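You operate a simulated robot arm through the tools that you are given. There is no shell and no other tool.

You are at the controls of a simulated robot arm. One attempt, no reset.

Task
Test grey pot J-57 for set, then stand it on the square for its result.
Fine: pot in the tester's dock, arm over, plunger down, arm aside, then move it; the other pots stay untested.

The check looks at the end state, three seconds after you hand in, the way a careful person would. Anything else that was tipped, shoved, dropped, spilled or broken makes it a failure.

Robot
A 7-joint arm with a fingered hand, fixed in place. Base frame: the origin is on the floor under the middle of its stand, x ahead of it, y to its left, z up. Units: cm, degrees, N and s.
It reaches about 108.5 cm from its shoulder. Its first joint turns from -166.0 to 166.0 degrees. Payload 3.7 kg.
The tool frame sits at the grasp point between the pads (the TCP): z along the fingers, y along the line on which they close. The tips reach 2.5 cm beyond it. The gripper opens to 8.8 cm; its body begins 2.9 cm behind the TCP. The gripper is a hand of 5 fingers: y runs from the thumb to the fingers, the wrist lies at [-1.3, -10.6, -17.4] in the tool frame, and closing takes about 1.5 s.
Orientation is told as [roll, pitch, yaw] about the base's x, y, z axes, in that order, counted from this pose: with the fingers straight down and the wrist toward the robot, the tool's x, y and z point along [0, 1, 0], [1, 0, 0] and [0, 0, -1] of the base frame.

Tools
- The arm moves only by the tool servo_tool. Its argument "steps" is a list of rows, each a list of 3 entries, a list of its own where there are three numbers: the shift along the base's x, y, z in units of 40 mm (1.0 is 40 mm), then the turn, a rotation vector about the base's x, y, z in units of 6 degrees (1.0 is 6 degrees), then the finger opening in m, from 0 to 0.088. In form: [[[x, y, z], [wx, wy, wz], jaw], ...]. A call has 1 to 20 rows; each row shifts and turns the commanded pose from where the row before left it. A call with a number of a shift or a turn outside -1 to 1 is refused whole. Each row takes 0.2 s and may step no farther than 5 cm and 8.6 degrees from the row before; otherwise, or with a gripper value out of range, the whole call is refused. A pose out of reach is approached as far as the arm can. The call stops where the force on the tool passes 40 N (or 10 N more than at its start, if that is more) or the arm is blocked; 0.2 s more then pass. Each finger travels about 10.8 cm/s and halts on what it meets, pressing with about 27 N; the grip force reading is that of the motor and also rises with nothing between the fingers. The clock runs only during rows and for 0.2 s after the last one: add rows that do not move to give the fingers time. The reply holds the time, the measured pose of the TCP, the force on the tool along the base axes, the opening and the grip force, in the units named above and with some noise, with the torque about the TCP (base axes, N m) and any sound that the robot's microphone picked up, and new pictures: "show" is both (left out), scene, wrist or none.
- Cameras (640 x 400 px; columns grow to the right, rows downward): "scene" is fixed at [40.01, 65.03, 138.82]; the picture's right is [-0.89, -0.45, 0.00], its down [-0.34, 0.66, -0.67] and it looks along [0.31, -0.60, -0.74] (base axes); focal length 214 px, centre (320, 200). "wrist" rides on the gripper at [5.9, -7.9, -10.5] in the tool frame; the picture's right is [-0.73, 0.32, -0.61], its down [-0.62, -0.68, 0.38] and it looks along [-0.29, 0.66, 0.70] (tool axes); focal length 234 px, centre (320, 200). There is no depth. A picture from a camera that has moved, and an enlarged one, comes with that camera's place and axes in the base frame and with its lens.
- hand_shape(shape): the hand has 5 fingers and takes this shape, open, in about a second: jaw (thumb against the fingers, like two jaws); tri (thumb and two fingers); tip (a fingertip pinch); poke (one finger out to press); point (the index stretched); flat (the hand flat); cup (the hand cupped); fist (a fist). The gripper value then closes the fingers along that shape, each until it touches; the sizes above hold for jaw. It gives what a move gives, with no picture.
- enlarge(camera, box): a new picture of the part [left, top, right, bottom] of that camera's present view, enlarged. It takes no simulated time.
- sign_off(): hands the job in; it is judged then, once.

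Nothing tells you positions but the pictures and the camera data. Unless the task says otherwise, let go and move clear before handing in.

The tools are called as a command line: name --argument value ..., lists and objects as JSON in quotes. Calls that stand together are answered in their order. servo_tool: Moves the arm, as the interface text tells. Its arguments: {"type":"object","properties":{"steps":{"type":"array","items":{"type":"array"}},"show":{"type":"string","enum":["both","scene","wrist","none"]}},"required":["steps"]} The other tools are called the same way: hand_shape (shape) gives the hand a shape; enlarge (camera, box) takes an enlarged picture of a part of a camera's view; sign_off () hands the job in.

At the start:

```text
time_s: 0.0
tool_pos: [39.44, 41.23, 119.85]
tcp_rot: [0.0, 0.0, 0.0]
force: [0.4, 0.5, 0.9]
moment: [-0.03, -0.02, 0.03]
gripper_width: 8.79
grasp_force: 0.1
shape: jaw
```

scene: 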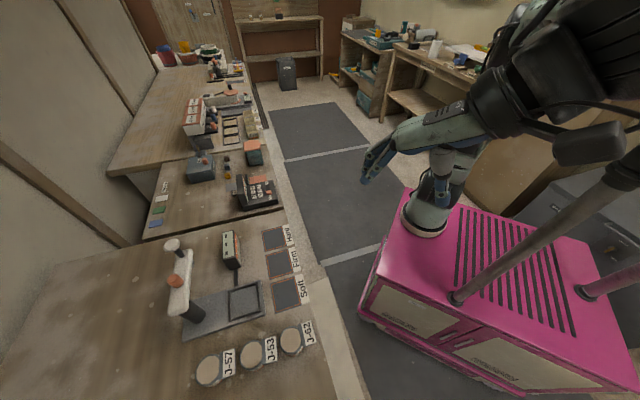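
wrist: 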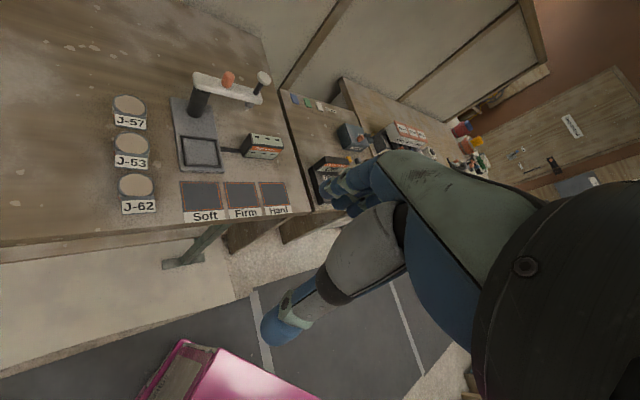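

I see a workbench with three pots (J-57, J-53, J-62), a tester with a swing arm, a dock, a readout box and three squares (Soft, Firm, Hard). First I'll take enlarged views to place things.

enlarge --camera "scene" --box '[150, 210, 330, 390]'

enlarge --camera "wrist" --box '[90, 50, 310, 230]'

```text
2.22 times, centred on (240, 300) of scene
camera zoom: at [40.01, 65.03, 138.82], right [-0.89, -0.45, 0.0], down [-0.34, 0.66, -0.67], along [0.31, -0.6, -0.74], focal length 477 px, centre (498, -22)
```

zoom: 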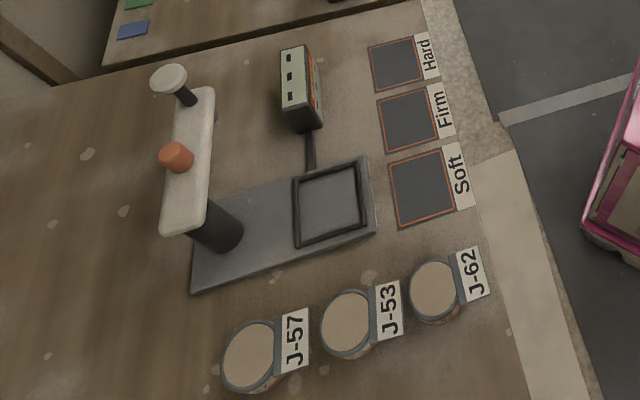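

```text
2.22 times, centred on (200, 140) of wrist
camera zoom: at [31.56, 47.09, 130.34], right [0.32, -0.73, 0.61], down [-0.68, -0.62, -0.38], along [0.66, -0.29, -0.7], focal length 520 px, centre (587, 333)
```

zoom: 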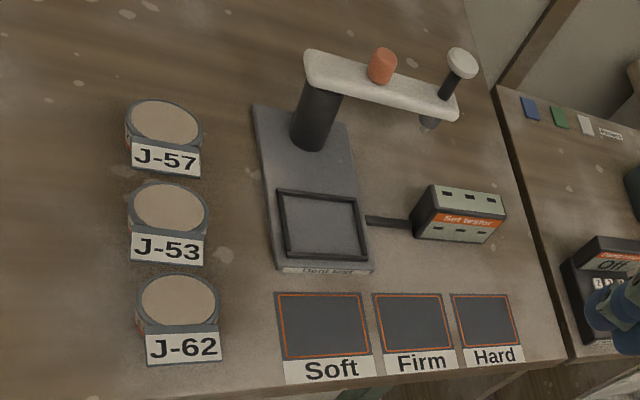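

The pots stand in a row on the bench with J-57 furthest from the robot, near (62, 72, 84). The dock is near (65, 58, 82), the tester post near (72, 66), and the plunger knob near (80, 58, 97). The bench runs about 45° to the base axes. I'll move above J-57 with the hand turned -45°, staying high, and look again.

servo_tool --steps '[[[0.5, 0.7, -0.2], [0, 0, -0.75], 0.088], [[0.5, 0.7, -0.2], [0, 0, -0.75], 0.088], [[0.5, 0.7, -0.2], [0, 0, -0.75], 0.088], [[0.5, 0.7, -0.2], [0, 0, -0.75], 0.088], [[0.5, 0.7, -0.2], [0, 0, -0.75], 0.088], [[0.5, 0.7, -0.2], [0, 0, -0.75], 0.088], [[0.5, 0.7, -0.2], [0, 0, -0.75], 0.088], [[0.5, 0.7, -0.2], [0, 0, -0.75], 0.088], [[0.5, 0.7, -0.2], [0, 0, -0.75], 0.088], [[0.5, 0.7, -0.2], [0, 0, -0.75], 0.088]]'

```text
time_s: 2.2
tool_pos: [53.48, 59.14, 111.14]
tcp_rot: [-0.1, 0.2, -38.6]
force: [0.5, -0.3, 0.8]
moment: [0.0, -0.01, -0.01]
gripper_width: 8.78
grasp_force: 0.1
shape: jaw
out of reach, approached as far as the arm can: row 7, 8, 9, 10
camera wrist: at [50.91, 68.59, 121.79], right [-0.2, -0.77, 0.61], down [-0.92, -0.06, -0.38], along [0.33, -0.64, -0.7], focal length 234 px, centre (320, 200)
```

scene: 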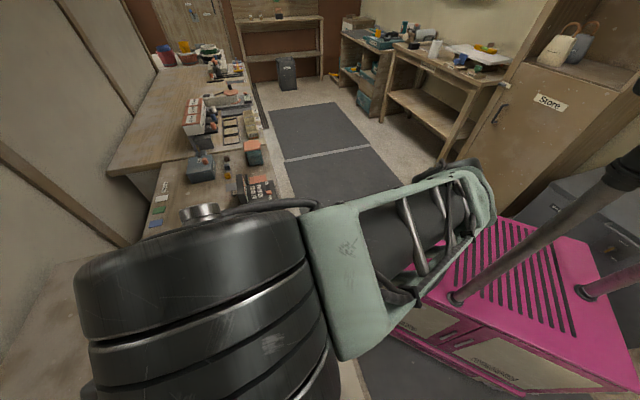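
wrist: 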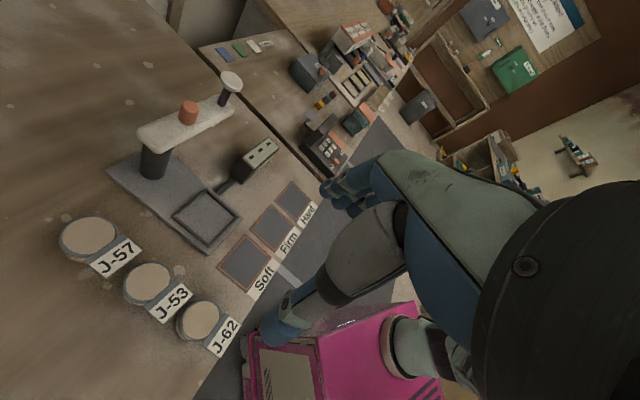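

The reach limit stopped me short at about (53, 59, 111). I'll look at how the arm is standing so I can choose a better approach orientation.

enlarge --camera "scene" --box '[340, 100, 640, 400]'

enlarge --camera "wrist" --box '[40, 60, 340, 370]'

enlarge --camera "wrist" --box '[240, 140, 500, 400]'

```text
1.33 times, centred on (490, 250) of scene
camera zoom: at [40.01, 65.03, 138.82], right [-0.89, -0.45, 0.0], down [-0.34, 0.66, -0.67], along [0.31, -0.6, -0.74], focal length 286 px, centre (93, 133)
```

zoom: 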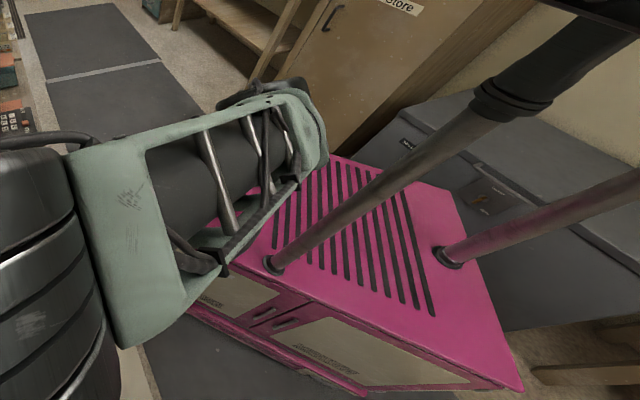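

```text
1.29 times, centred on (190, 215) of wrist
camera zoom: at [50.91, 68.59, 121.79], right [-0.2, -0.77, 0.61], down [-0.92, -0.06, -0.38], along [0.33, -0.64, -0.7], focal length 302 px, centre (488, 181)
```

zoom: 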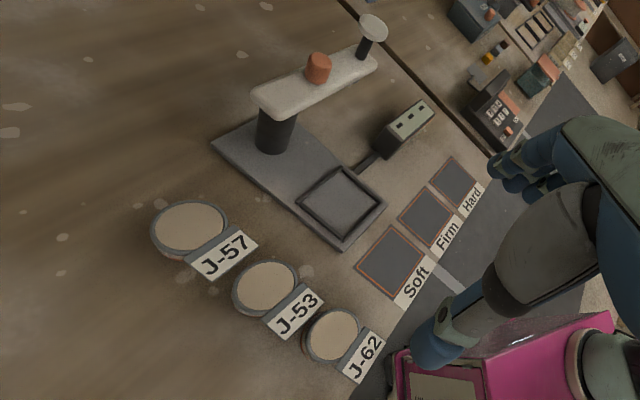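

```text
1.54 times, centred on (370, 270) of wrist
camera zoom: at [50.91, 68.59, 121.79], right [-0.2, -0.77, 0.61], down [-0.92, -0.06, -0.38], along [0.33, -0.64, -0.7], focal length 360 px, centre (243, 92)
```

zoom: 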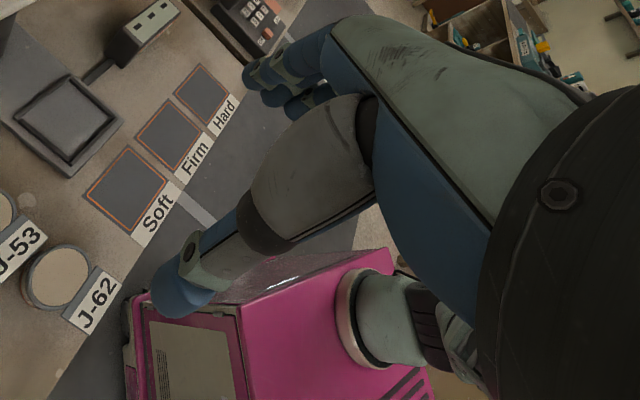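

The arm's base sits near (25, 0) at the cart front, so J-57 is far out. I'll need to tilt the hand outward there. First I'll measure the pots and dock more closely.

enlarge --camera "wrist" --box '[50, 200, 250, 360]'

enlarge --camera "wrist" --box '[100, 60, 340, 300]'

```text
2.50 times, centred on (150, 280) of wrist
camera zoom: at [50.91, 68.59, 121.79], right [-0.2, -0.77, 0.61], down [-0.92, -0.06, -0.38], along [0.33, -0.64, -0.7], focal length 585 px, centre (745, 0)
```

zoom: 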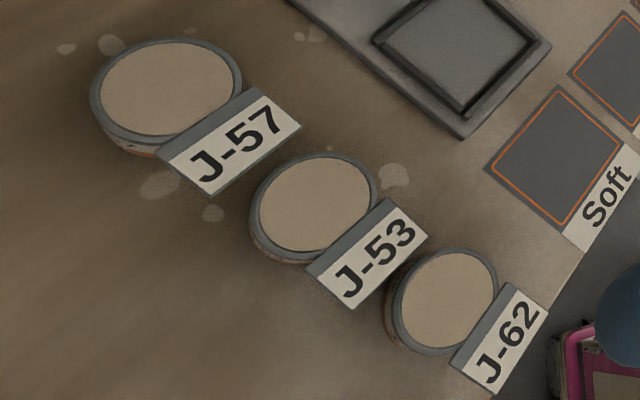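

```text
1.67 times, centred on (220, 180) of wrist
camera zoom: at [50.91, 68.59, 121.79], right [-0.2, -0.77, 0.61], down [-0.92, -0.06, -0.38], along [0.33, -0.64, -0.7], focal length 390 px, centre (487, 233)
```

zoom: 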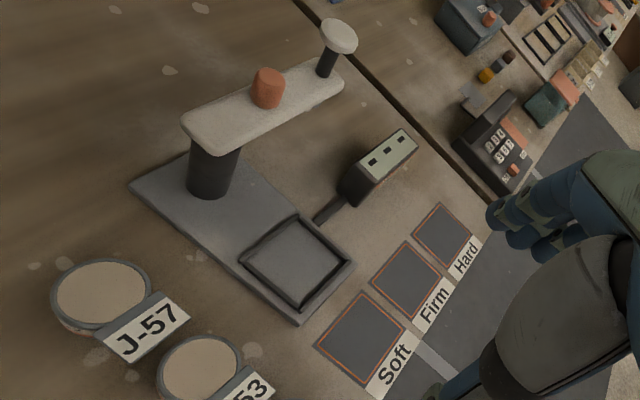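

J-57 is about 5.4 cm wide and 3 cm tall, with its label plaque facing the bench front. The dock recess is about 6.3 cm square and is centred near (65, 58). I'll tilt the hand outward about its closing line and lower it a bit to gain reach.

servo_tool --steps '[[[0, 0, -0.4], [0.59, -0.59, 0], 0.088], [[0, 0, -0.4], [0.59, -0.59, 0], 0.088], [[0, 0, -0.4], [0.59, -0.59, 0], 0.088], [[0, 0, -0.4], [0.59, -0.59, 0], 0.088], [[0, 0, -0.4], [0.59, -0.59, 0], 0.088], [[0, 0, 0], [0, 0, 0], 0.088], [[0, 0, 0], [0, 0, 0], 0.088]]'

```text
time_s: 3.8
tool_pos: [53.47, 59.03, 103.33]
tcp_rot: [24.8, -2.4, -39.1]
force: [0.0, 0.5, -0.9]
moment: [0.0, -0.02, 0.0]
gripper_width: 8.81
grasp_force: 0.1
shape: jaw
camera wrist: at [47.47, 65.08, 114.87], right [-0.33, -0.91, 0.26], down [-0.76, 0.1, -0.64], along [0.55, -0.41, -0.72], focal length 234 px, centre (320, 200)
```

scene: 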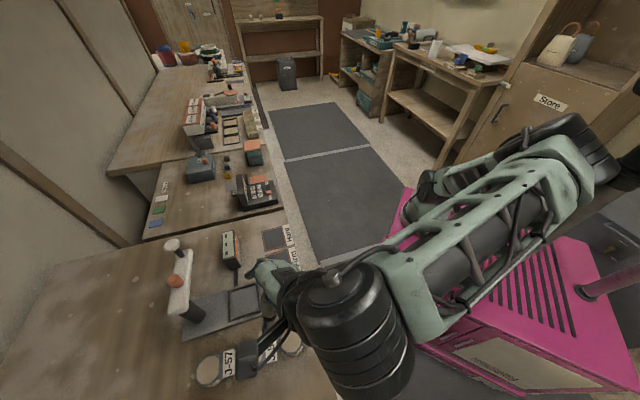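
wrist: 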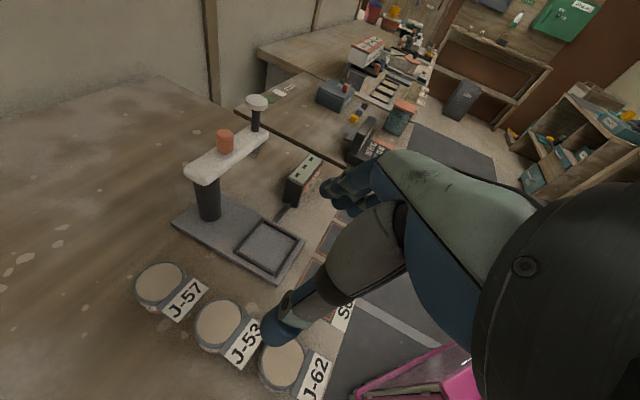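

The tilt works and commands continue from the measured pose. Now I'll head toward J-57, keeping well above the pots.

servo_tool --steps '[[[0.416, 0.645, -0.4], [0.05, 0.06, -0.2], 0.088], [[0.416, 0.645, -0.4], [0.05, 0.06, -0.2], 0.088], [[0.416, 0.645, -0.4], [0.05, 0.06, -0.2], 0.088], [[0.416, 0.645, -0.4], [0.05, 0.06, -0.2], 0.088], [[0.416, 0.645, -0.2], [0.05, 0.06, -0.2], 0.088], [[0, 0, 0], [0, 0, 0], 0.088], [[0, 0, 0], [0, 0, 0], 0.088]]'

```text
time_s: 5.4
tool_pos: [61.7, 71.75, 95.92]
tcp_rot: [24.6, -0.1, -45.0]
force: [-0.6, -0.2, -0.3]
moment: [0.0, 0.02, 0.02]
gripper_width: 8.8
grasp_force: 0.1
shape: jaw
camera wrist: at [56.78, 78.04, 107.92], right [-0.42, -0.87, 0.25], down [-0.77, 0.19, -0.61], along [0.48, -0.45, -0.75], focal length 234 px, centre (320, 200)
```

scene: 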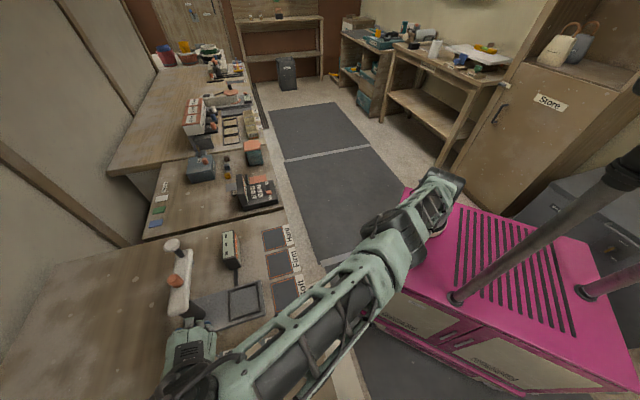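
wrist: 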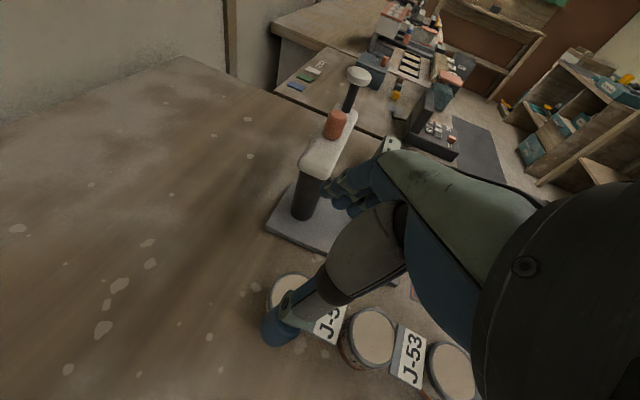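

I'm above J-57 with good reach. I'll check alignment with an enlarged view.

enlarge --camera "wrist" --box '[220, 130, 460, 390]'

```text
1.54 times, centred on (340, 260) of wrist
camera zoom: at [56.78, 78.04, 107.92], right [-0.42, -0.87, 0.25], down [-0.77, 0.19, -0.61], along [0.48, -0.45, -0.75], focal length 360 px, centre (289, 108)
```

zoom: 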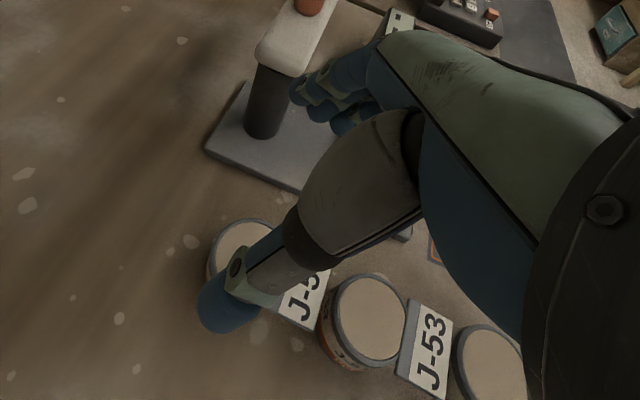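

hand_shape --shape "tri"

enlarge --camera "wrist" --box '[220, 130, 460, 390]'

enlarge --camera "scene" --box '[100, 240, 320, 400]'

```text
time_s: 6.3
tool_pos: [61.61, 71.73, 95.88]
tcp_rot: [24.8, -0.1, -44.9]
force: [0.0, -0.7, 0.4]
moment: [0.05, -0.01, 0.01]
gripper_width: 8.79
grasp_force: 0.1
shape: tri
```

```text
1.54 times, centred on (340, 260) of wrist
camera zoom: at [56.74, 78.06, 107.94], right [-0.42, -0.87, 0.25], down [-0.77, 0.19, -0.61], along [0.48, -0.45, -0.75], focal length 360 px, centre (289, 108)
```

zoom: 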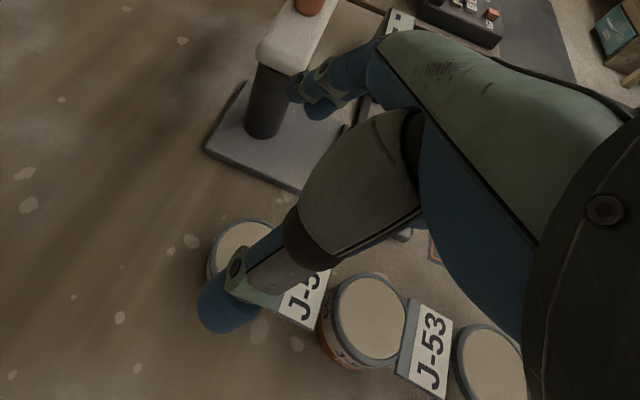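

```text
2.50 times, centred on (210, 320) of scene
camera zoom: at [40.01, 65.03, 138.82], right [-0.89, -0.45, 0.0], down [-0.34, 0.66, -0.67], along [0.31, -0.6, -0.74], focal length 536 px, centre (595, -100)
```

zoom: 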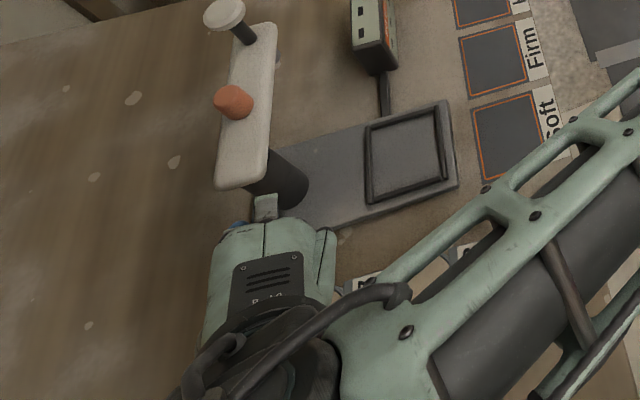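

In "tri" shape the thumb and two fingers straddle the pot cleanly, and the folded fingers stay away from the label side. I'll descend most of the way and check.

servo_tool --steps '[[[0, 0, -0.6], [0, 0, 0], 0.088], [[0, 0, -0.6], [0, 0, 0], 0.088], [[0, 0, -0.6], [0, 0, 0], 0.088], [[0, 0, -0.4], [0, 0, 0], 0.088], [[0, 0, 0], [0, 0, 0], 0.088]]'

enlarge --camera "wrist" --box '[200, 130, 440, 390]'

enlarge --camera "scene" --box '[100, 240, 320, 400]'

```text
time_s: 7.5
tool_pos: [61.77, 71.95, 87.17]
tcp_rot: [24.7, 0.0, -45.0]
force: [0.1, 0.3, 0.5]
moment: [0.0, 0.02, -0.03]
gripper_width: 8.8
grasp_force: 0.1
shape: tri
camera wrist: at [56.79, 78.18, 99.18], right [-0.42, -0.87, 0.25], down [-0.77, 0.19, -0.61], along [0.48, -0.45, -0.75], focal length 234 px, centre (320, 200)
```

scene: 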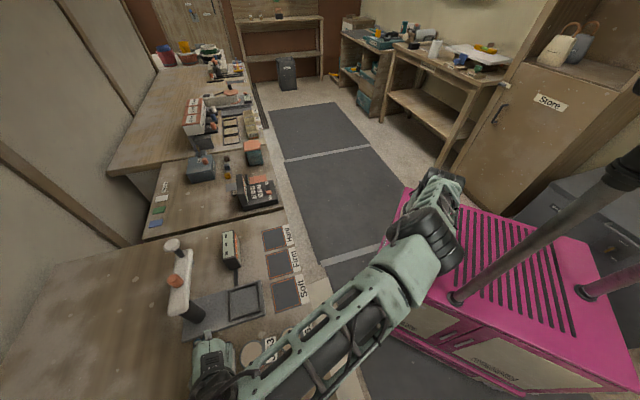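
wrist: 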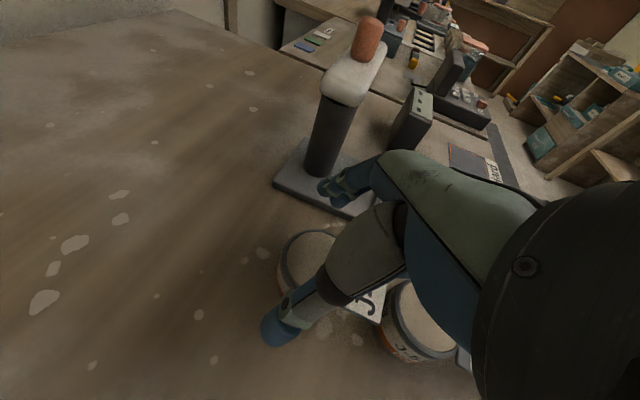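

```text
1.54 times, centred on (320, 260) of wrist
camera zoom: at [56.79, 78.18, 99.18], right [-0.42, -0.87, 0.25], down [-0.77, 0.19, -0.61], along [0.48, -0.45, -0.75], focal length 360 px, centre (320, 108)
```

zoom: 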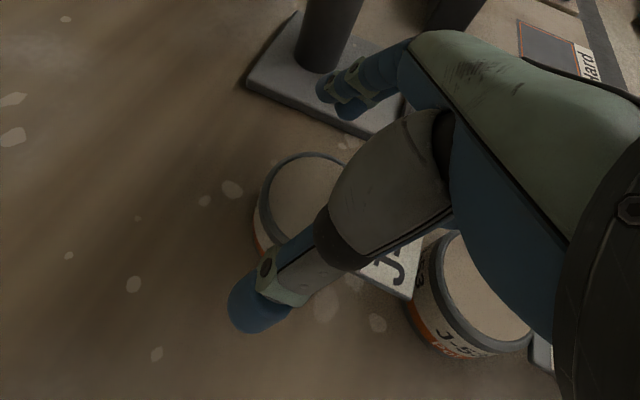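

```text
2.50 times, centred on (210, 320) of scene
camera zoom: at [40.01, 65.03, 138.82], right [-0.89, -0.45, 0.0], down [-0.34, 0.66, -0.67], along [0.31, -0.6, -0.74], focal length 536 px, centre (595, -100)
```

zoom: 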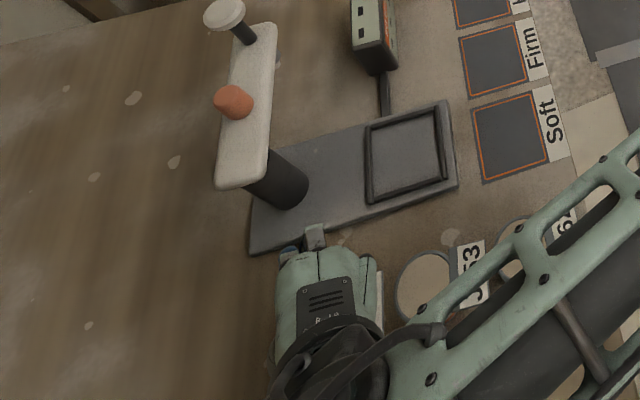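

Alignment looks right, with fingers and thumb straddling J-57 and clear of the tester plate. I'll go down the last 2.8 cm.

servo_tool --steps '[[[-0.03, -0.02, -0.35], [0, 0, 0], 0.088], [[-0.03, -0.02, -0.35], [0, 0, 0], 0.088], [[0, 0, 0], [0, 0, 0], 0.088], [[0, 0, 0], [0, 0, 0], 0.088]]' --show "wrist"

enlarge --camera "wrist" --box '[200, 130, 440, 390]'

enlarge --camera "scene" --box '[150, 280, 310, 400]'

```text
time_s: 8.5
tool_pos: [61.57, 71.72, 84.64]
tcp_rot: [25.0, -0.2, -45.0]
force: [-0.7, -5.2, 22.1]
moment: [-0.77, 0.1, -0.01]
gripper_width: 8.78
grasp_force: 0.1
shape: tri
camera wrist: at [56.58, 77.94, 96.6], right [-0.42, -0.87, 0.25], down [-0.77, 0.2, -0.61], along [0.49, -0.45, -0.75], focal length 234 px, centre (320, 200)
```

wrist: 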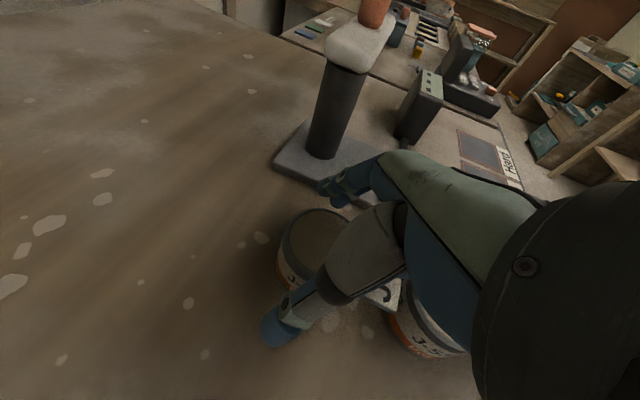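

```text
1.54 times, centred on (320, 260) of wrist
camera zoom: at [56.58, 77.94, 96.6], right [-0.42, -0.87, 0.25], down [-0.77, 0.2, -0.61], along [0.49, -0.45, -0.75], focal length 360 px, centre (320, 108)
```

zoom: 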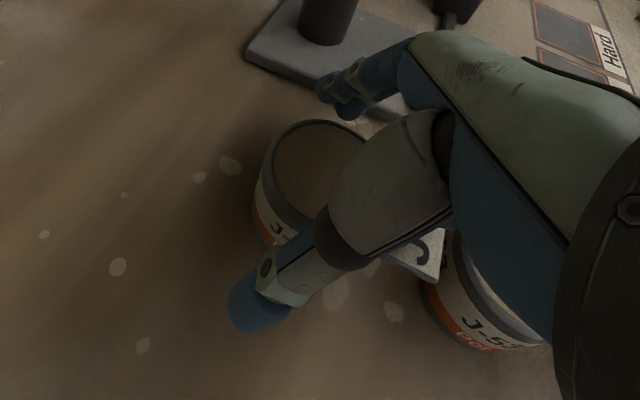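

```text
3.33 times, centred on (230, 340) of scene
camera zoom: at [40.01, 65.03, 138.82], right [-0.89, -0.45, 0.0], down [-0.34, 0.66, -0.67], along [0.31, -0.6, -0.74], focal length 715 px, centre (620, -267)
```

zoom: 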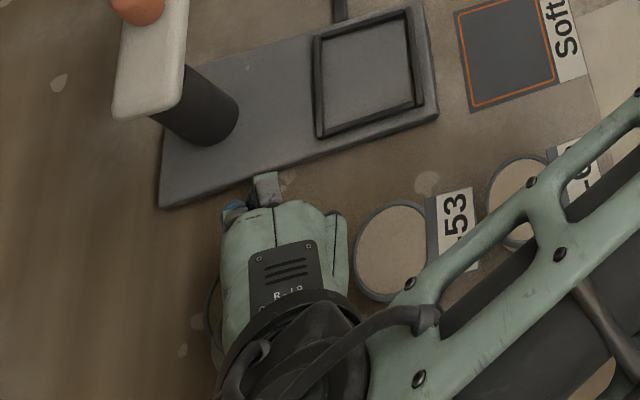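

The force (22 N upward) shows a folded finger resting on J-57's label corner. I'll back up a little right away and rethink the tilt.

servo_tool --steps '[[[0, 0, 0.3], [0, 0, 0], 0.088], [[0, 0, 0.3], [0, 0, 0], 0.088], [[0, 0, 0], [0, 0, 0], 0.088]]' --show "wrist"

enlarge --camera "wrist" --box '[200, 130, 440, 390]'

```text
time_s: 9.3
tool_pos: [61.48, 71.73, 86.69]
tcp_rot: [24.5, -0.1, -45.1]
force: [0.1, 0.3, -0.3]
moment: [0.02, 0.02, 0.0]
gripper_width: 8.79
grasp_force: 0.0
shape: tri
camera wrist: at [56.55, 78.04, 98.71], right [-0.42, -0.87, 0.25], down [-0.77, 0.19, -0.61], along [0.48, -0.45, -0.75], focal length 234 px, centre (320, 200)
```

wrist: 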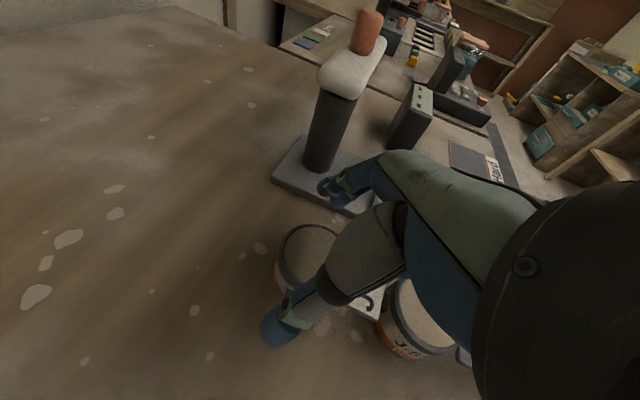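

```text
1.54 times, centred on (320, 260) of wrist
camera zoom: at [56.55, 78.04, 98.71], right [-0.42, -0.87, 0.25], down [-0.77, 0.19, -0.61], along [0.48, -0.45, -0.75], focal length 360 px, centre (320, 108)
```

zoom: 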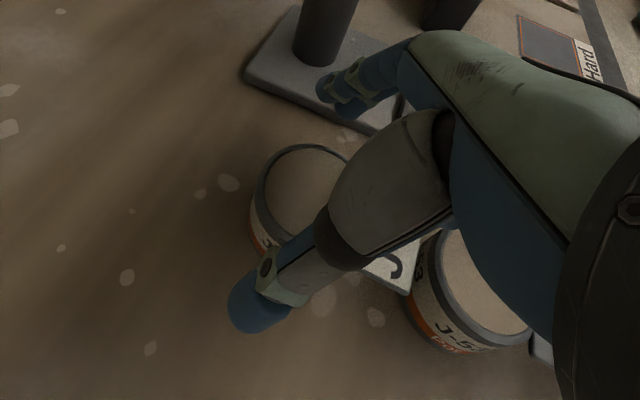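

J-57 stands undisturbed. I'll reduce the tilt so the folded fingers ride higher above the label, and check that it's still within reach.

servo_tool --steps '[[[0, 0, 0.1], [-0.5, 0.5, 0], 0.088], [[0, 0, 0], [-0.5, 0.5, 0], 0.088], [[0, 0, 0], [-0.5, 0.5, 0], 0.088], [[0, 0, 0], [0, 0, 0], 0.088], [[0, 0, 0], [0, 0, 0], 0.088]]' --show "wrist"

```text
time_s: 10.5
tool_pos: [61.28, 70.59, 87.37]
tcp_rot: [11.8, 0.0, -45.1]
force: [-0.6, -0.4, 1.1]
moment: [0.0, -0.01, 0.03]
gripper_width: 8.79
grasp_force: 0.1
shape: tri
out of reach, approached as far as the arm can: row 3
camera wrist: at [58.22, 78.82, 98.85], right [-0.36, -0.82, 0.44], down [-0.86, 0.11, -0.51], along [0.37, -0.56, -0.74], focal length 234 px, centre (320, 200)
```

wrist: 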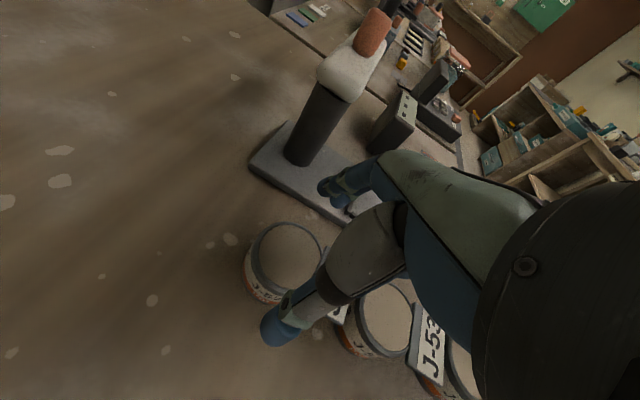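

enlarge --camera "wrist" --box '[220, 200, 380, 360]'

```text
2.50 times, centred on (300, 280) of wrist
camera zoom: at [58.22, 78.82, 98.85], right [-0.36, -0.82, 0.44], down [-0.86, 0.11, -0.51], along [0.37, -0.56, -0.74], focal length 585 px, centre (370, 0)
```

zoom: 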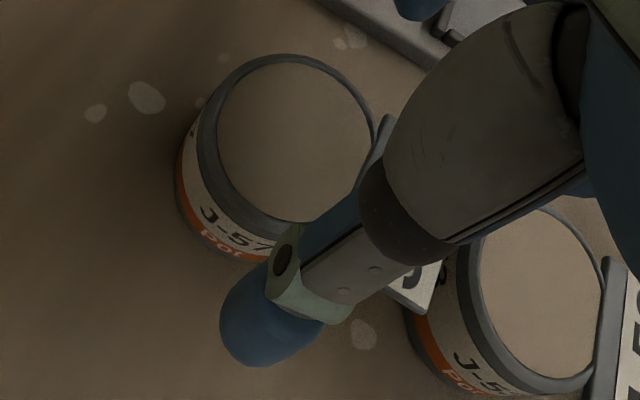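

J-57 is confirmed at about (61.75, 71.75), top 83.7, bottom 80.7. A yaw of -25° with about 12° of tilt should be reachable and carry the folded fingers past the end of the label, so I'll re-pose to that while hovering.

servo_tool --steps '[[[0, 0, 0.1], [0, 0, 0.84], 0.088], [[0.03, 0.1, 0.0], [0, 0, 0.83], 0.088], [[0.05, 0.12, 0], [0, 0, 0.83], 0.088], [[0.04, 0.11, 0], [0, 0, 0.83], 0.088], [[0, 0, 0], [0, 0, 0], 0.088], [[0, 0, 0], [0, 0, 0], 0.088]]' --show "wrist"

enlarge --camera "wrist" --box '[220, 160, 420, 360]'

enlarge --camera "scene" --box '[150, 280, 310, 400]'

```text
time_s: 11.9
tool_pos: [61.91, 72.08, 87.82]
tcp_rot: [11.9, -0.1, -25.0]
force: [0.1, 0.3, -0.4]
moment: [0.01, 0.03, 0.01]
gripper_width: 8.78
grasp_force: 0.1
shape: tri
camera wrist: at [56.09, 78.61, 99.24], right [-0.06, -0.89, 0.44], down [-0.84, -0.19, -0.51], along [0.54, -0.4, -0.74], focal length 234 px, centre (320, 200)
```

wrist: 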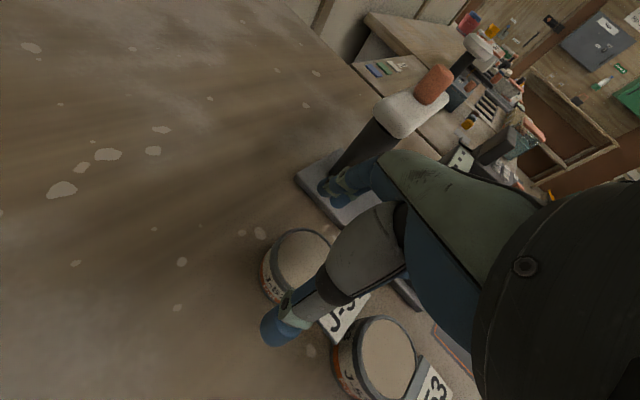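

```text
2.00 times, centred on (320, 260) of wrist
camera zoom: at [56.09, 78.61, 99.24], right [-0.06, -0.89, 0.44], down [-0.84, -0.19, -0.51], along [0.54, -0.4, -0.74], focal length 468 px, centre (320, 80)
```

zoom: 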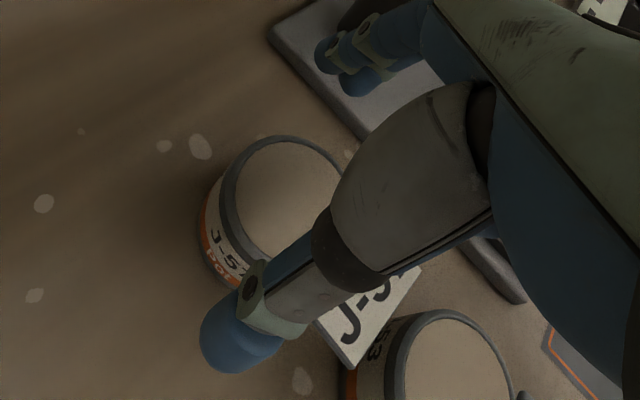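

```text
3.33 times, centred on (230, 340) of scene
camera zoom: at [40.01, 65.03, 138.82], right [-0.89, -0.45, 0.0], down [-0.34, 0.66, -0.67], along [0.31, -0.6, -0.74], focal length 715 px, centre (620, -267)
```

zoom: 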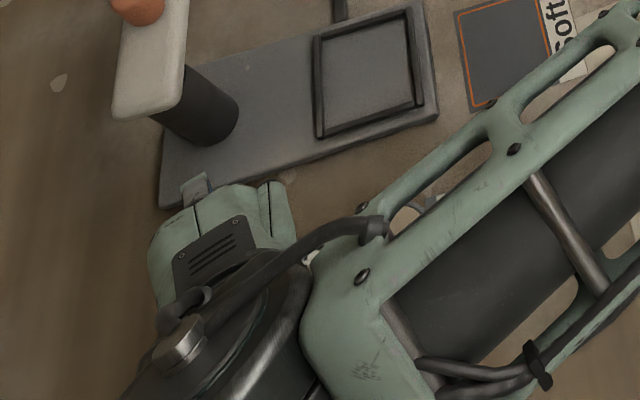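

Reachable, with clearance to the tester plate. I'll descend in stages and watch the force.

servo_tool --steps '[[[-0.02, -0.02, -0.3], [0, 0, 0], 0.088], [[-0.02, -0.02, -0.3], [0, 0, 0], 0.088], [[0, 0, 0], [0, 0, 0], 0.088]]' --show "none"

servo_tool --steps '[[[0, 0, -0.12], [0, 0, 0], 0.088], [[0, 0, -0.1], [0, 0, 0], 0.088], [[0, 0, 0], [0, 0, 0], 0.088]]' --show "wrist"

enlarge --camera "wrist" --box '[220, 160, 420, 360]'

```text
time_s: 12.7
tool_pos: [61.66, 71.95, 85.23]
tcp_rot: [11.9, 0.0, -25.1]
force: [0.4, 0.1, 0.2]
moment: [0.02, -0.02, -0.02]
gripper_width: 8.8
grasp_force: 0.1
shape: tri
```

```text
time_s: 13.5
tool_pos: [61.61, 71.92, 84.55]
tcp_rot: [12.0, -0.1, -25.0]
force: [-0.1, -0.6, 0.0]
moment: [0.02, -0.03, 0.0]
gripper_width: 8.8
grasp_force: 0.1
shape: tri
camera wrist: at [55.94, 78.46, 95.94], right [-0.06, -0.89, 0.44], down [-0.84, -0.19, -0.51], along [0.54, -0.41, -0.74], focal length 234 px, centre (320, 200)
```

wrist: 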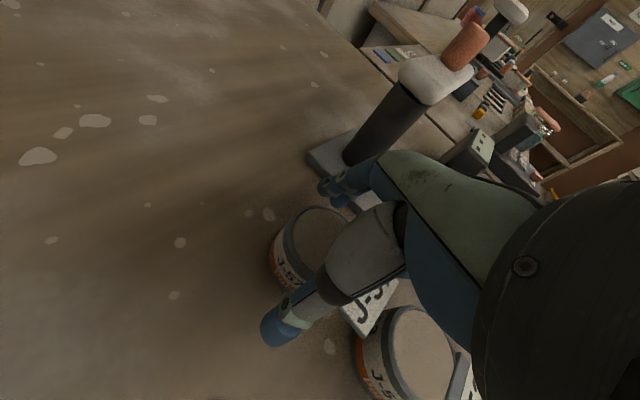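

```text
2.00 times, centred on (320, 260) of wrist
camera zoom: at [55.94, 78.46, 95.94], right [-0.06, -0.89, 0.44], down [-0.84, -0.19, -0.51], along [0.54, -0.41, -0.74], focal length 468 px, centre (320, 80)
```

zoom: 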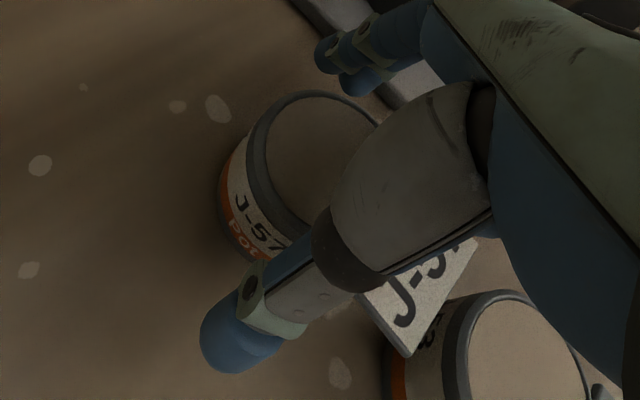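

No contact this time. I'll go 0.2 cm lower and close the fingers on the pot.

servo_tool --steps '[[[0.02, 0, -0.06], [0, 0, 0], 0.088], [[0, 0, 0], [0, 0, 0], 0.07], [[0, 0, 0], [0, 0, 0], 0.06], [[0, 0, 0], [0, 0, 0], 0.05], [[0, 0, 0], [0, 0, 0], 0.04], [[0, 0, 0], [0, 0, 0], 0.03], [[0, 0, 0], [0, 0, 0], 0.03], [[0, 0, 0], [0, 0, 0], 0.03]]' --show "wrist"

enlarge --camera "wrist" --box '[220, 160, 420, 360]'

```text
time_s: 15.3
tool_pos: [61.73, 71.96, 84.19]
tcp_rot: [11.8, -0.1, -25.0]
force: [-0.1, 0.0, 0.5]
moment: [0.02, -0.01, -0.01]
gripper_width: 4.26
grasp_force: 27.1
shape: tri
camera wrist: at [56.03, 78.43, 95.71], right [-0.06, -0.89, 0.44], down [-0.84, -0.19, -0.51], along [0.54, -0.41, -0.74], focal length 234 px, centre (320, 200)
```

wrist: 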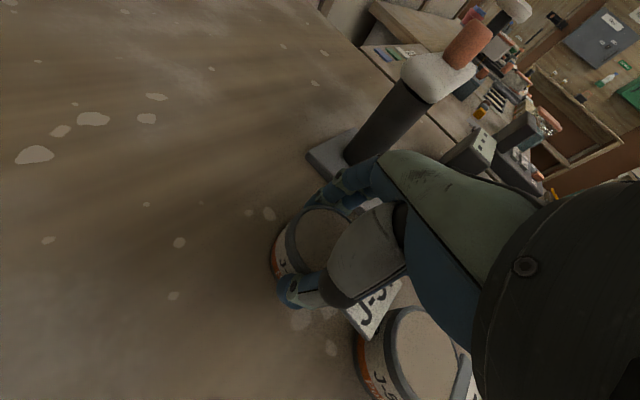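

```text
2.00 times, centred on (320, 260) of wrist
camera zoom: at [56.03, 78.43, 95.71], right [-0.06, -0.89, 0.44], down [-0.84, -0.19, -0.51], along [0.54, -0.41, -0.74], focal length 468 px, centre (320, 80)
```

zoom: 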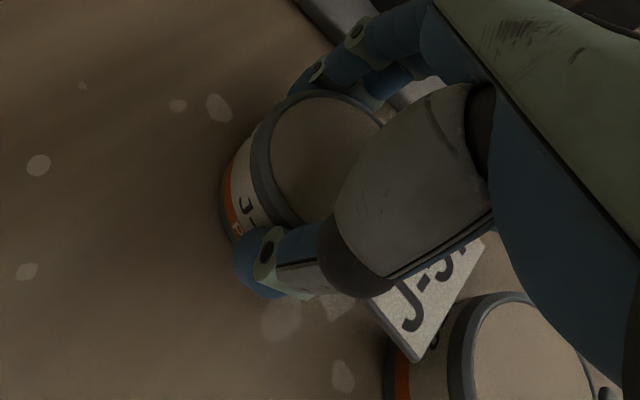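

The grip holds on the pot at 27 N. I'll lift a few centimetres slowly and check that it comes up level.

servo_tool --steps '[[[0, 0, 0.15], [0, 0, 0], 0.03], [[0, 0, 0.25], [0, 0, 0], 0.03], [[0, 0, 0.35], [0, 0, 0], 0.03], [[0, 0, 0.35], [0, 0, 0], 0.03], [[0, 0, 0], [0, 0, 0], 0.03]]'

enlarge --camera "wrist" --box '[220, 160, 420, 360]'

```text
time_s: 16.5
tool_pos: [61.72, 71.85, 88.55]
tcp_rot: [11.9, -0.2, -25.1]
force: [0.4, -0.2, -1.6]
moment: [0.01, 0.0, 0.03]
gripper_width: 4.25
grasp_force: 26.6
shape: tri
camera wrist: at [56.04, 78.43, 100.12], right [-0.06, -0.89, 0.44], down [-0.84, -0.19, -0.51], along [0.54, -0.41, -0.74], focal length 234 px, centre (320, 200)
```

scene: 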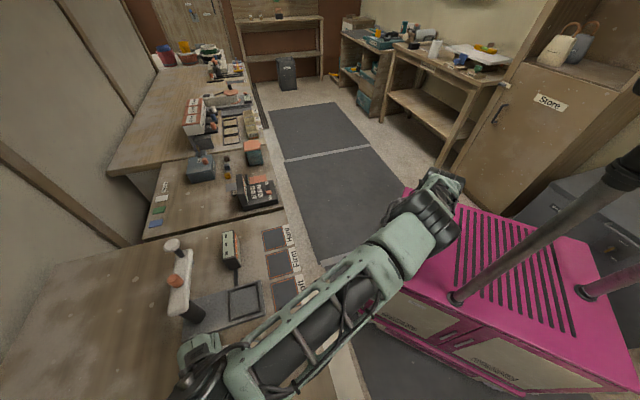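
wrist: 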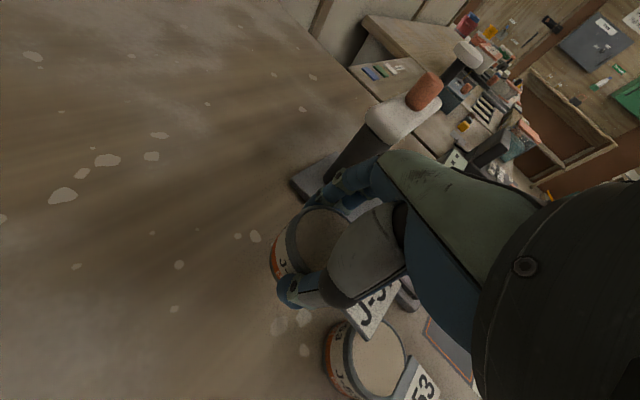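

```text
2.00 times, centred on (320, 260) of wrist
camera zoom: at [56.04, 78.43, 100.12], right [-0.06, -0.89, 0.44], down [-0.84, -0.19, -0.51], along [0.54, -0.41, -0.74], focal length 468 px, centre (320, 80)
```

zoom: 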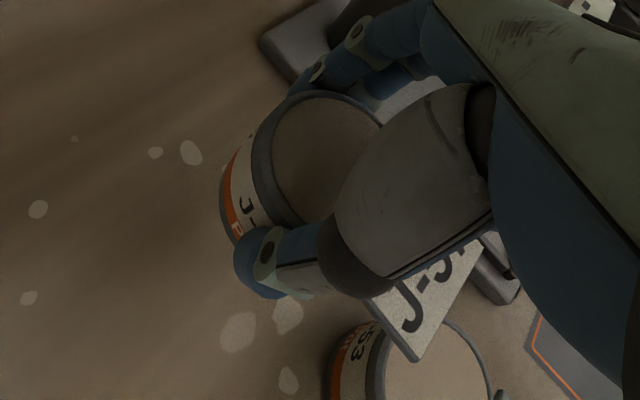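

J-57 came up level and secure. I'll carry it toward the dock, keeping it above rim height, and then look.

servo_tool --steps '[[[0.1, -0.5, 0.15], [0, 0, 0], 0.03], [[0.16, -0.75, 0.1], [0, 0, 0], 0.03], [[0.16, -0.75, 0], [0, 0, 0], 0.03], [[0.16, -0.75, 0], [0, 0, 0], 0.03], [[0.2, -0.71, 0], [0, 0, 0], 0.03], [[0, 0, 0], [0, 0, 0], 0.03], [[0, 0, 0], [0, 0, 0], 0.03]]'

enlarge --camera "wrist" --box '[220, 160, 420, 360]'

enlarge --camera "scene" --box '[150, 240, 310, 360]'

```text
time_s: 18.1
tool_pos: [64.9, 58.12, 89.56]
tcp_rot: [12.0, -0.1, -25.1]
force: [-0.8, -0.1, -1.0]
moment: [-0.02, -0.02, 0.01]
gripper_width: 4.22
grasp_force: 27.3
shape: tri
camera wrist: at [59.18, 64.64, 101.06], right [-0.06, -0.89, 0.44], down [-0.84, -0.19, -0.51], along [0.54, -0.41, -0.74], focal length 234 px, centre (320, 200)
```

scene: 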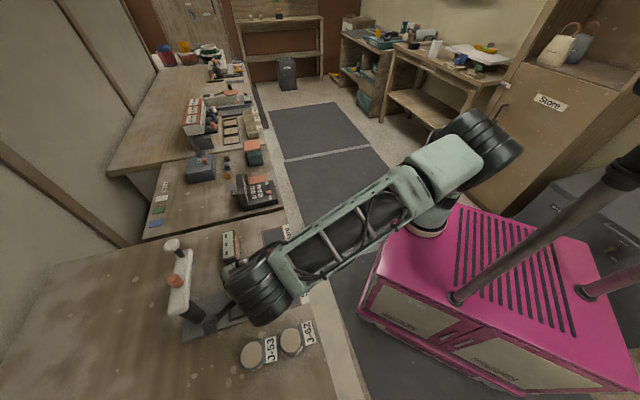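
wrist: 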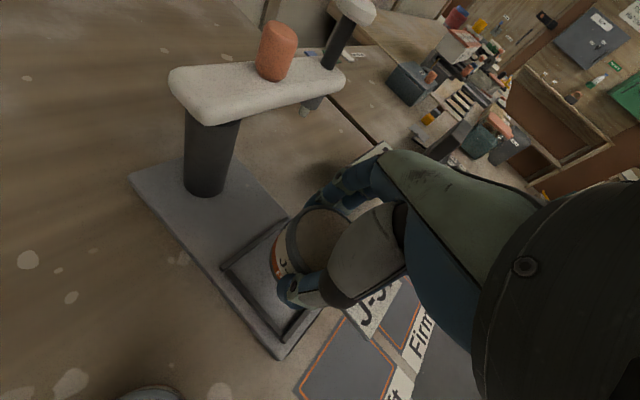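

```text
2.00 times, centred on (320, 260) of wrist
camera zoom: at [59.18, 64.64, 101.06], right [-0.06, -0.89, 0.44], down [-0.84, -0.19, -0.51], along [0.54, -0.41, -0.74], focal length 468 px, centre (320, 80)
```

zoom: 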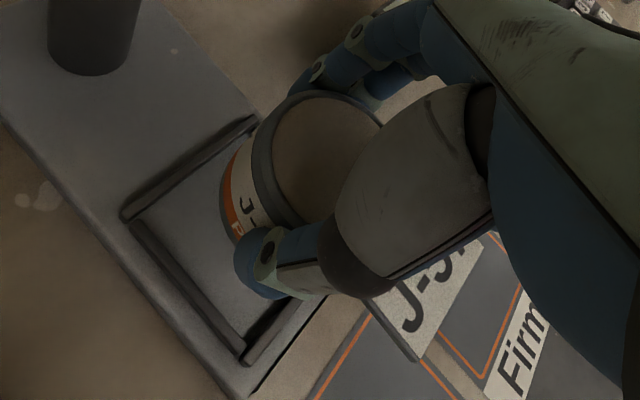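

```text
3.33 times, centred on (230, 300) of scene
camera zoom: at [40.01, 65.03, 138.82], right [-0.89, -0.45, 0.0], down [-0.34, 0.66, -0.67], along [0.31, -0.6, -0.74], focal length 715 px, centre (620, -133)
```

zoom: 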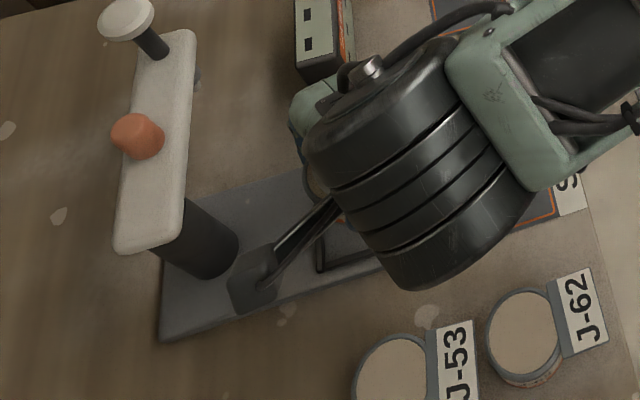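

From this view the dock centre works out to about (64.85, 58.2), and J-57 is hanging almost exactly above it. I'll nudge slightly and lower to just above the rim.

servo_tool --steps '[[[0, 0.06, -0.3], [0, 0, 0], 0.03], [[0, 0, -0.3], [0, 0, 0], 0.03], [[0, 0, -0.1], [0, 0, 0], 0.03], [[0, 0, 0], [0, 0, 0], 0.03], [[0, 0, 0], [0, 0, 0], 0.03]]' --show "wrist"

enlarge --camera "wrist" --box '[200, 180, 360, 340]'

```text
time_s: 19.3
tool_pos: [64.95, 58.3, 86.78]
tcp_rot: [11.8, -0.1, -25.0]
force: [0.4, 0.1, -0.8]
moment: [0.02, 0.02, 0.0]
gripper_width: 4.25
grasp_force: 27.6
shape: tri
camera wrist: at [59.16, 64.89, 98.29], right [-0.06, -0.89, 0.44], down [-0.84, -0.19, -0.51], along [0.54, -0.41, -0.74], focal length 234 px, centre (320, 200)
```

wrist: 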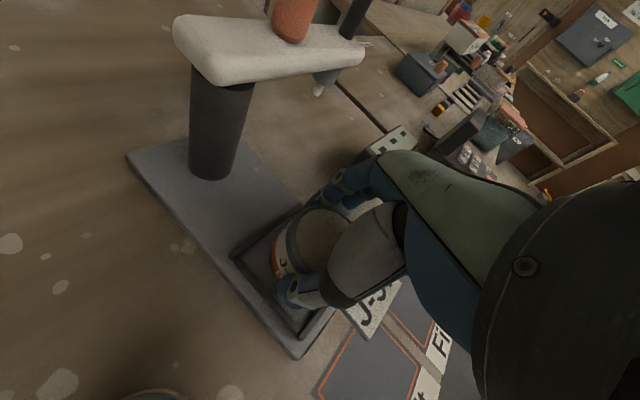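

```text
2.50 times, centred on (280, 260) of wrist
camera zoom: at [59.16, 64.89, 98.29], right [-0.06, -0.89, 0.44], down [-0.84, -0.19, -0.51], along [0.54, -0.41, -0.74], focal length 585 px, centre (420, 50)
```

zoom: 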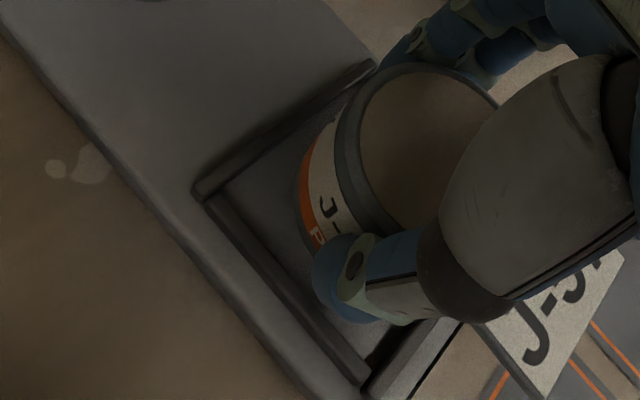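

The pot is over the recess to within a few millimetres. I'll lower slowly in small steps until it seats, watching the force.

servo_tool --steps '[[[0, 0, -0.15], [0, 0, 0], 0.03], [[0, 0, -0.1], [0, 0, 0], 0.03], [[0, 0, 0], [0, 0, 0], 0.03]]' --show "wrist"

enlarge --camera "wrist" --box '[200, 180, 360, 340]'

```text
time_s: 20.1
tool_pos: [64.9, 58.34, 85.76]
tcp_rot: [12.0, -0.1, -25.0]
force: [-0.3, -1.0, -1.4]
moment: [-0.01, -0.05, -0.01]
gripper_width: 4.24
grasp_force: 27.0
shape: tri
camera wrist: at [59.16, 64.85, 97.32], right [-0.06, -0.89, 0.44], down [-0.84, -0.19, -0.51], along [0.54, -0.41, -0.74], focal length 234 px, centre (320, 200)
```

wrist: 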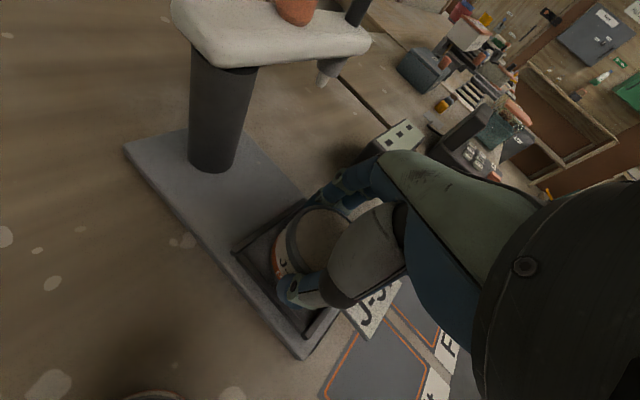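

```text
2.50 times, centred on (280, 260) of wrist
camera zoom: at [59.16, 64.85, 97.32], right [-0.06, -0.89, 0.44], down [-0.84, -0.19, -0.51], along [0.54, -0.41, -0.74], focal length 585 px, centre (420, 50)
```

zoom: 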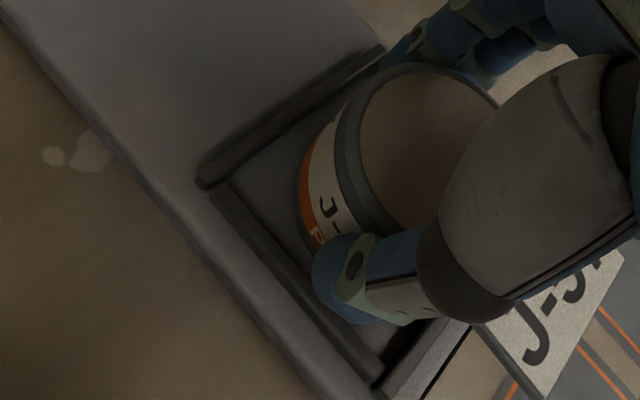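

servo_tool --steps '[[[0, 0, -0.08], [0, 0, 0], 0.03], [[0, 0, -0.06], [0, 0, 0], 0.03], [[0, 0, 0], [0, 0, 0], 0.03]]' --show "wrist"

enlarge --camera "wrist" --box '[200, 180, 360, 340]'

```text
time_s: 20.9
tool_pos: [64.82, 58.24, 85.43]
tcp_rot: [12.0, -0.3, -25.0]
force: [1.5, 1.3, 5.1]
moment: [0.03, -0.02, -0.03]
gripper_width: 4.24
grasp_force: 27.0
shape: tri
camera wrist: at [59.15, 64.82, 96.84], right [-0.06, -0.89, 0.44], down [-0.84, -0.19, -0.51], along [0.54, -0.4, -0.74], focal length 234 px, centre (320, 200)
```

wrist: 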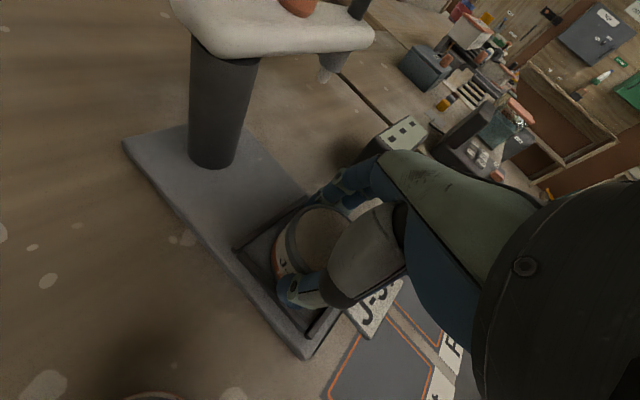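

```text
2.50 times, centred on (280, 260) of wrist
camera zoom: at [59.15, 64.82, 96.84], right [-0.06, -0.89, 0.44], down [-0.84, -0.19, -0.51], along [0.54, -0.4, -0.74], focal length 585 px, centre (420, 50)
```

zoom: 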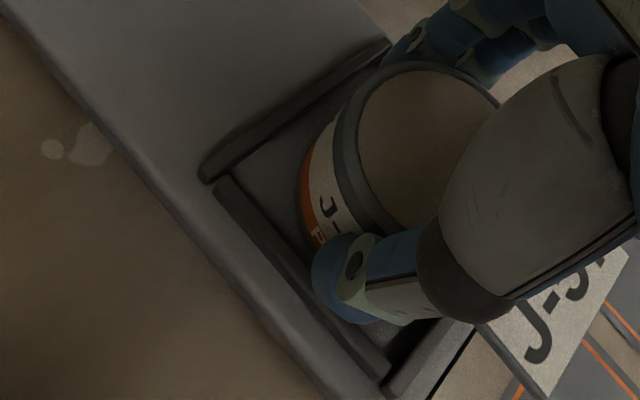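

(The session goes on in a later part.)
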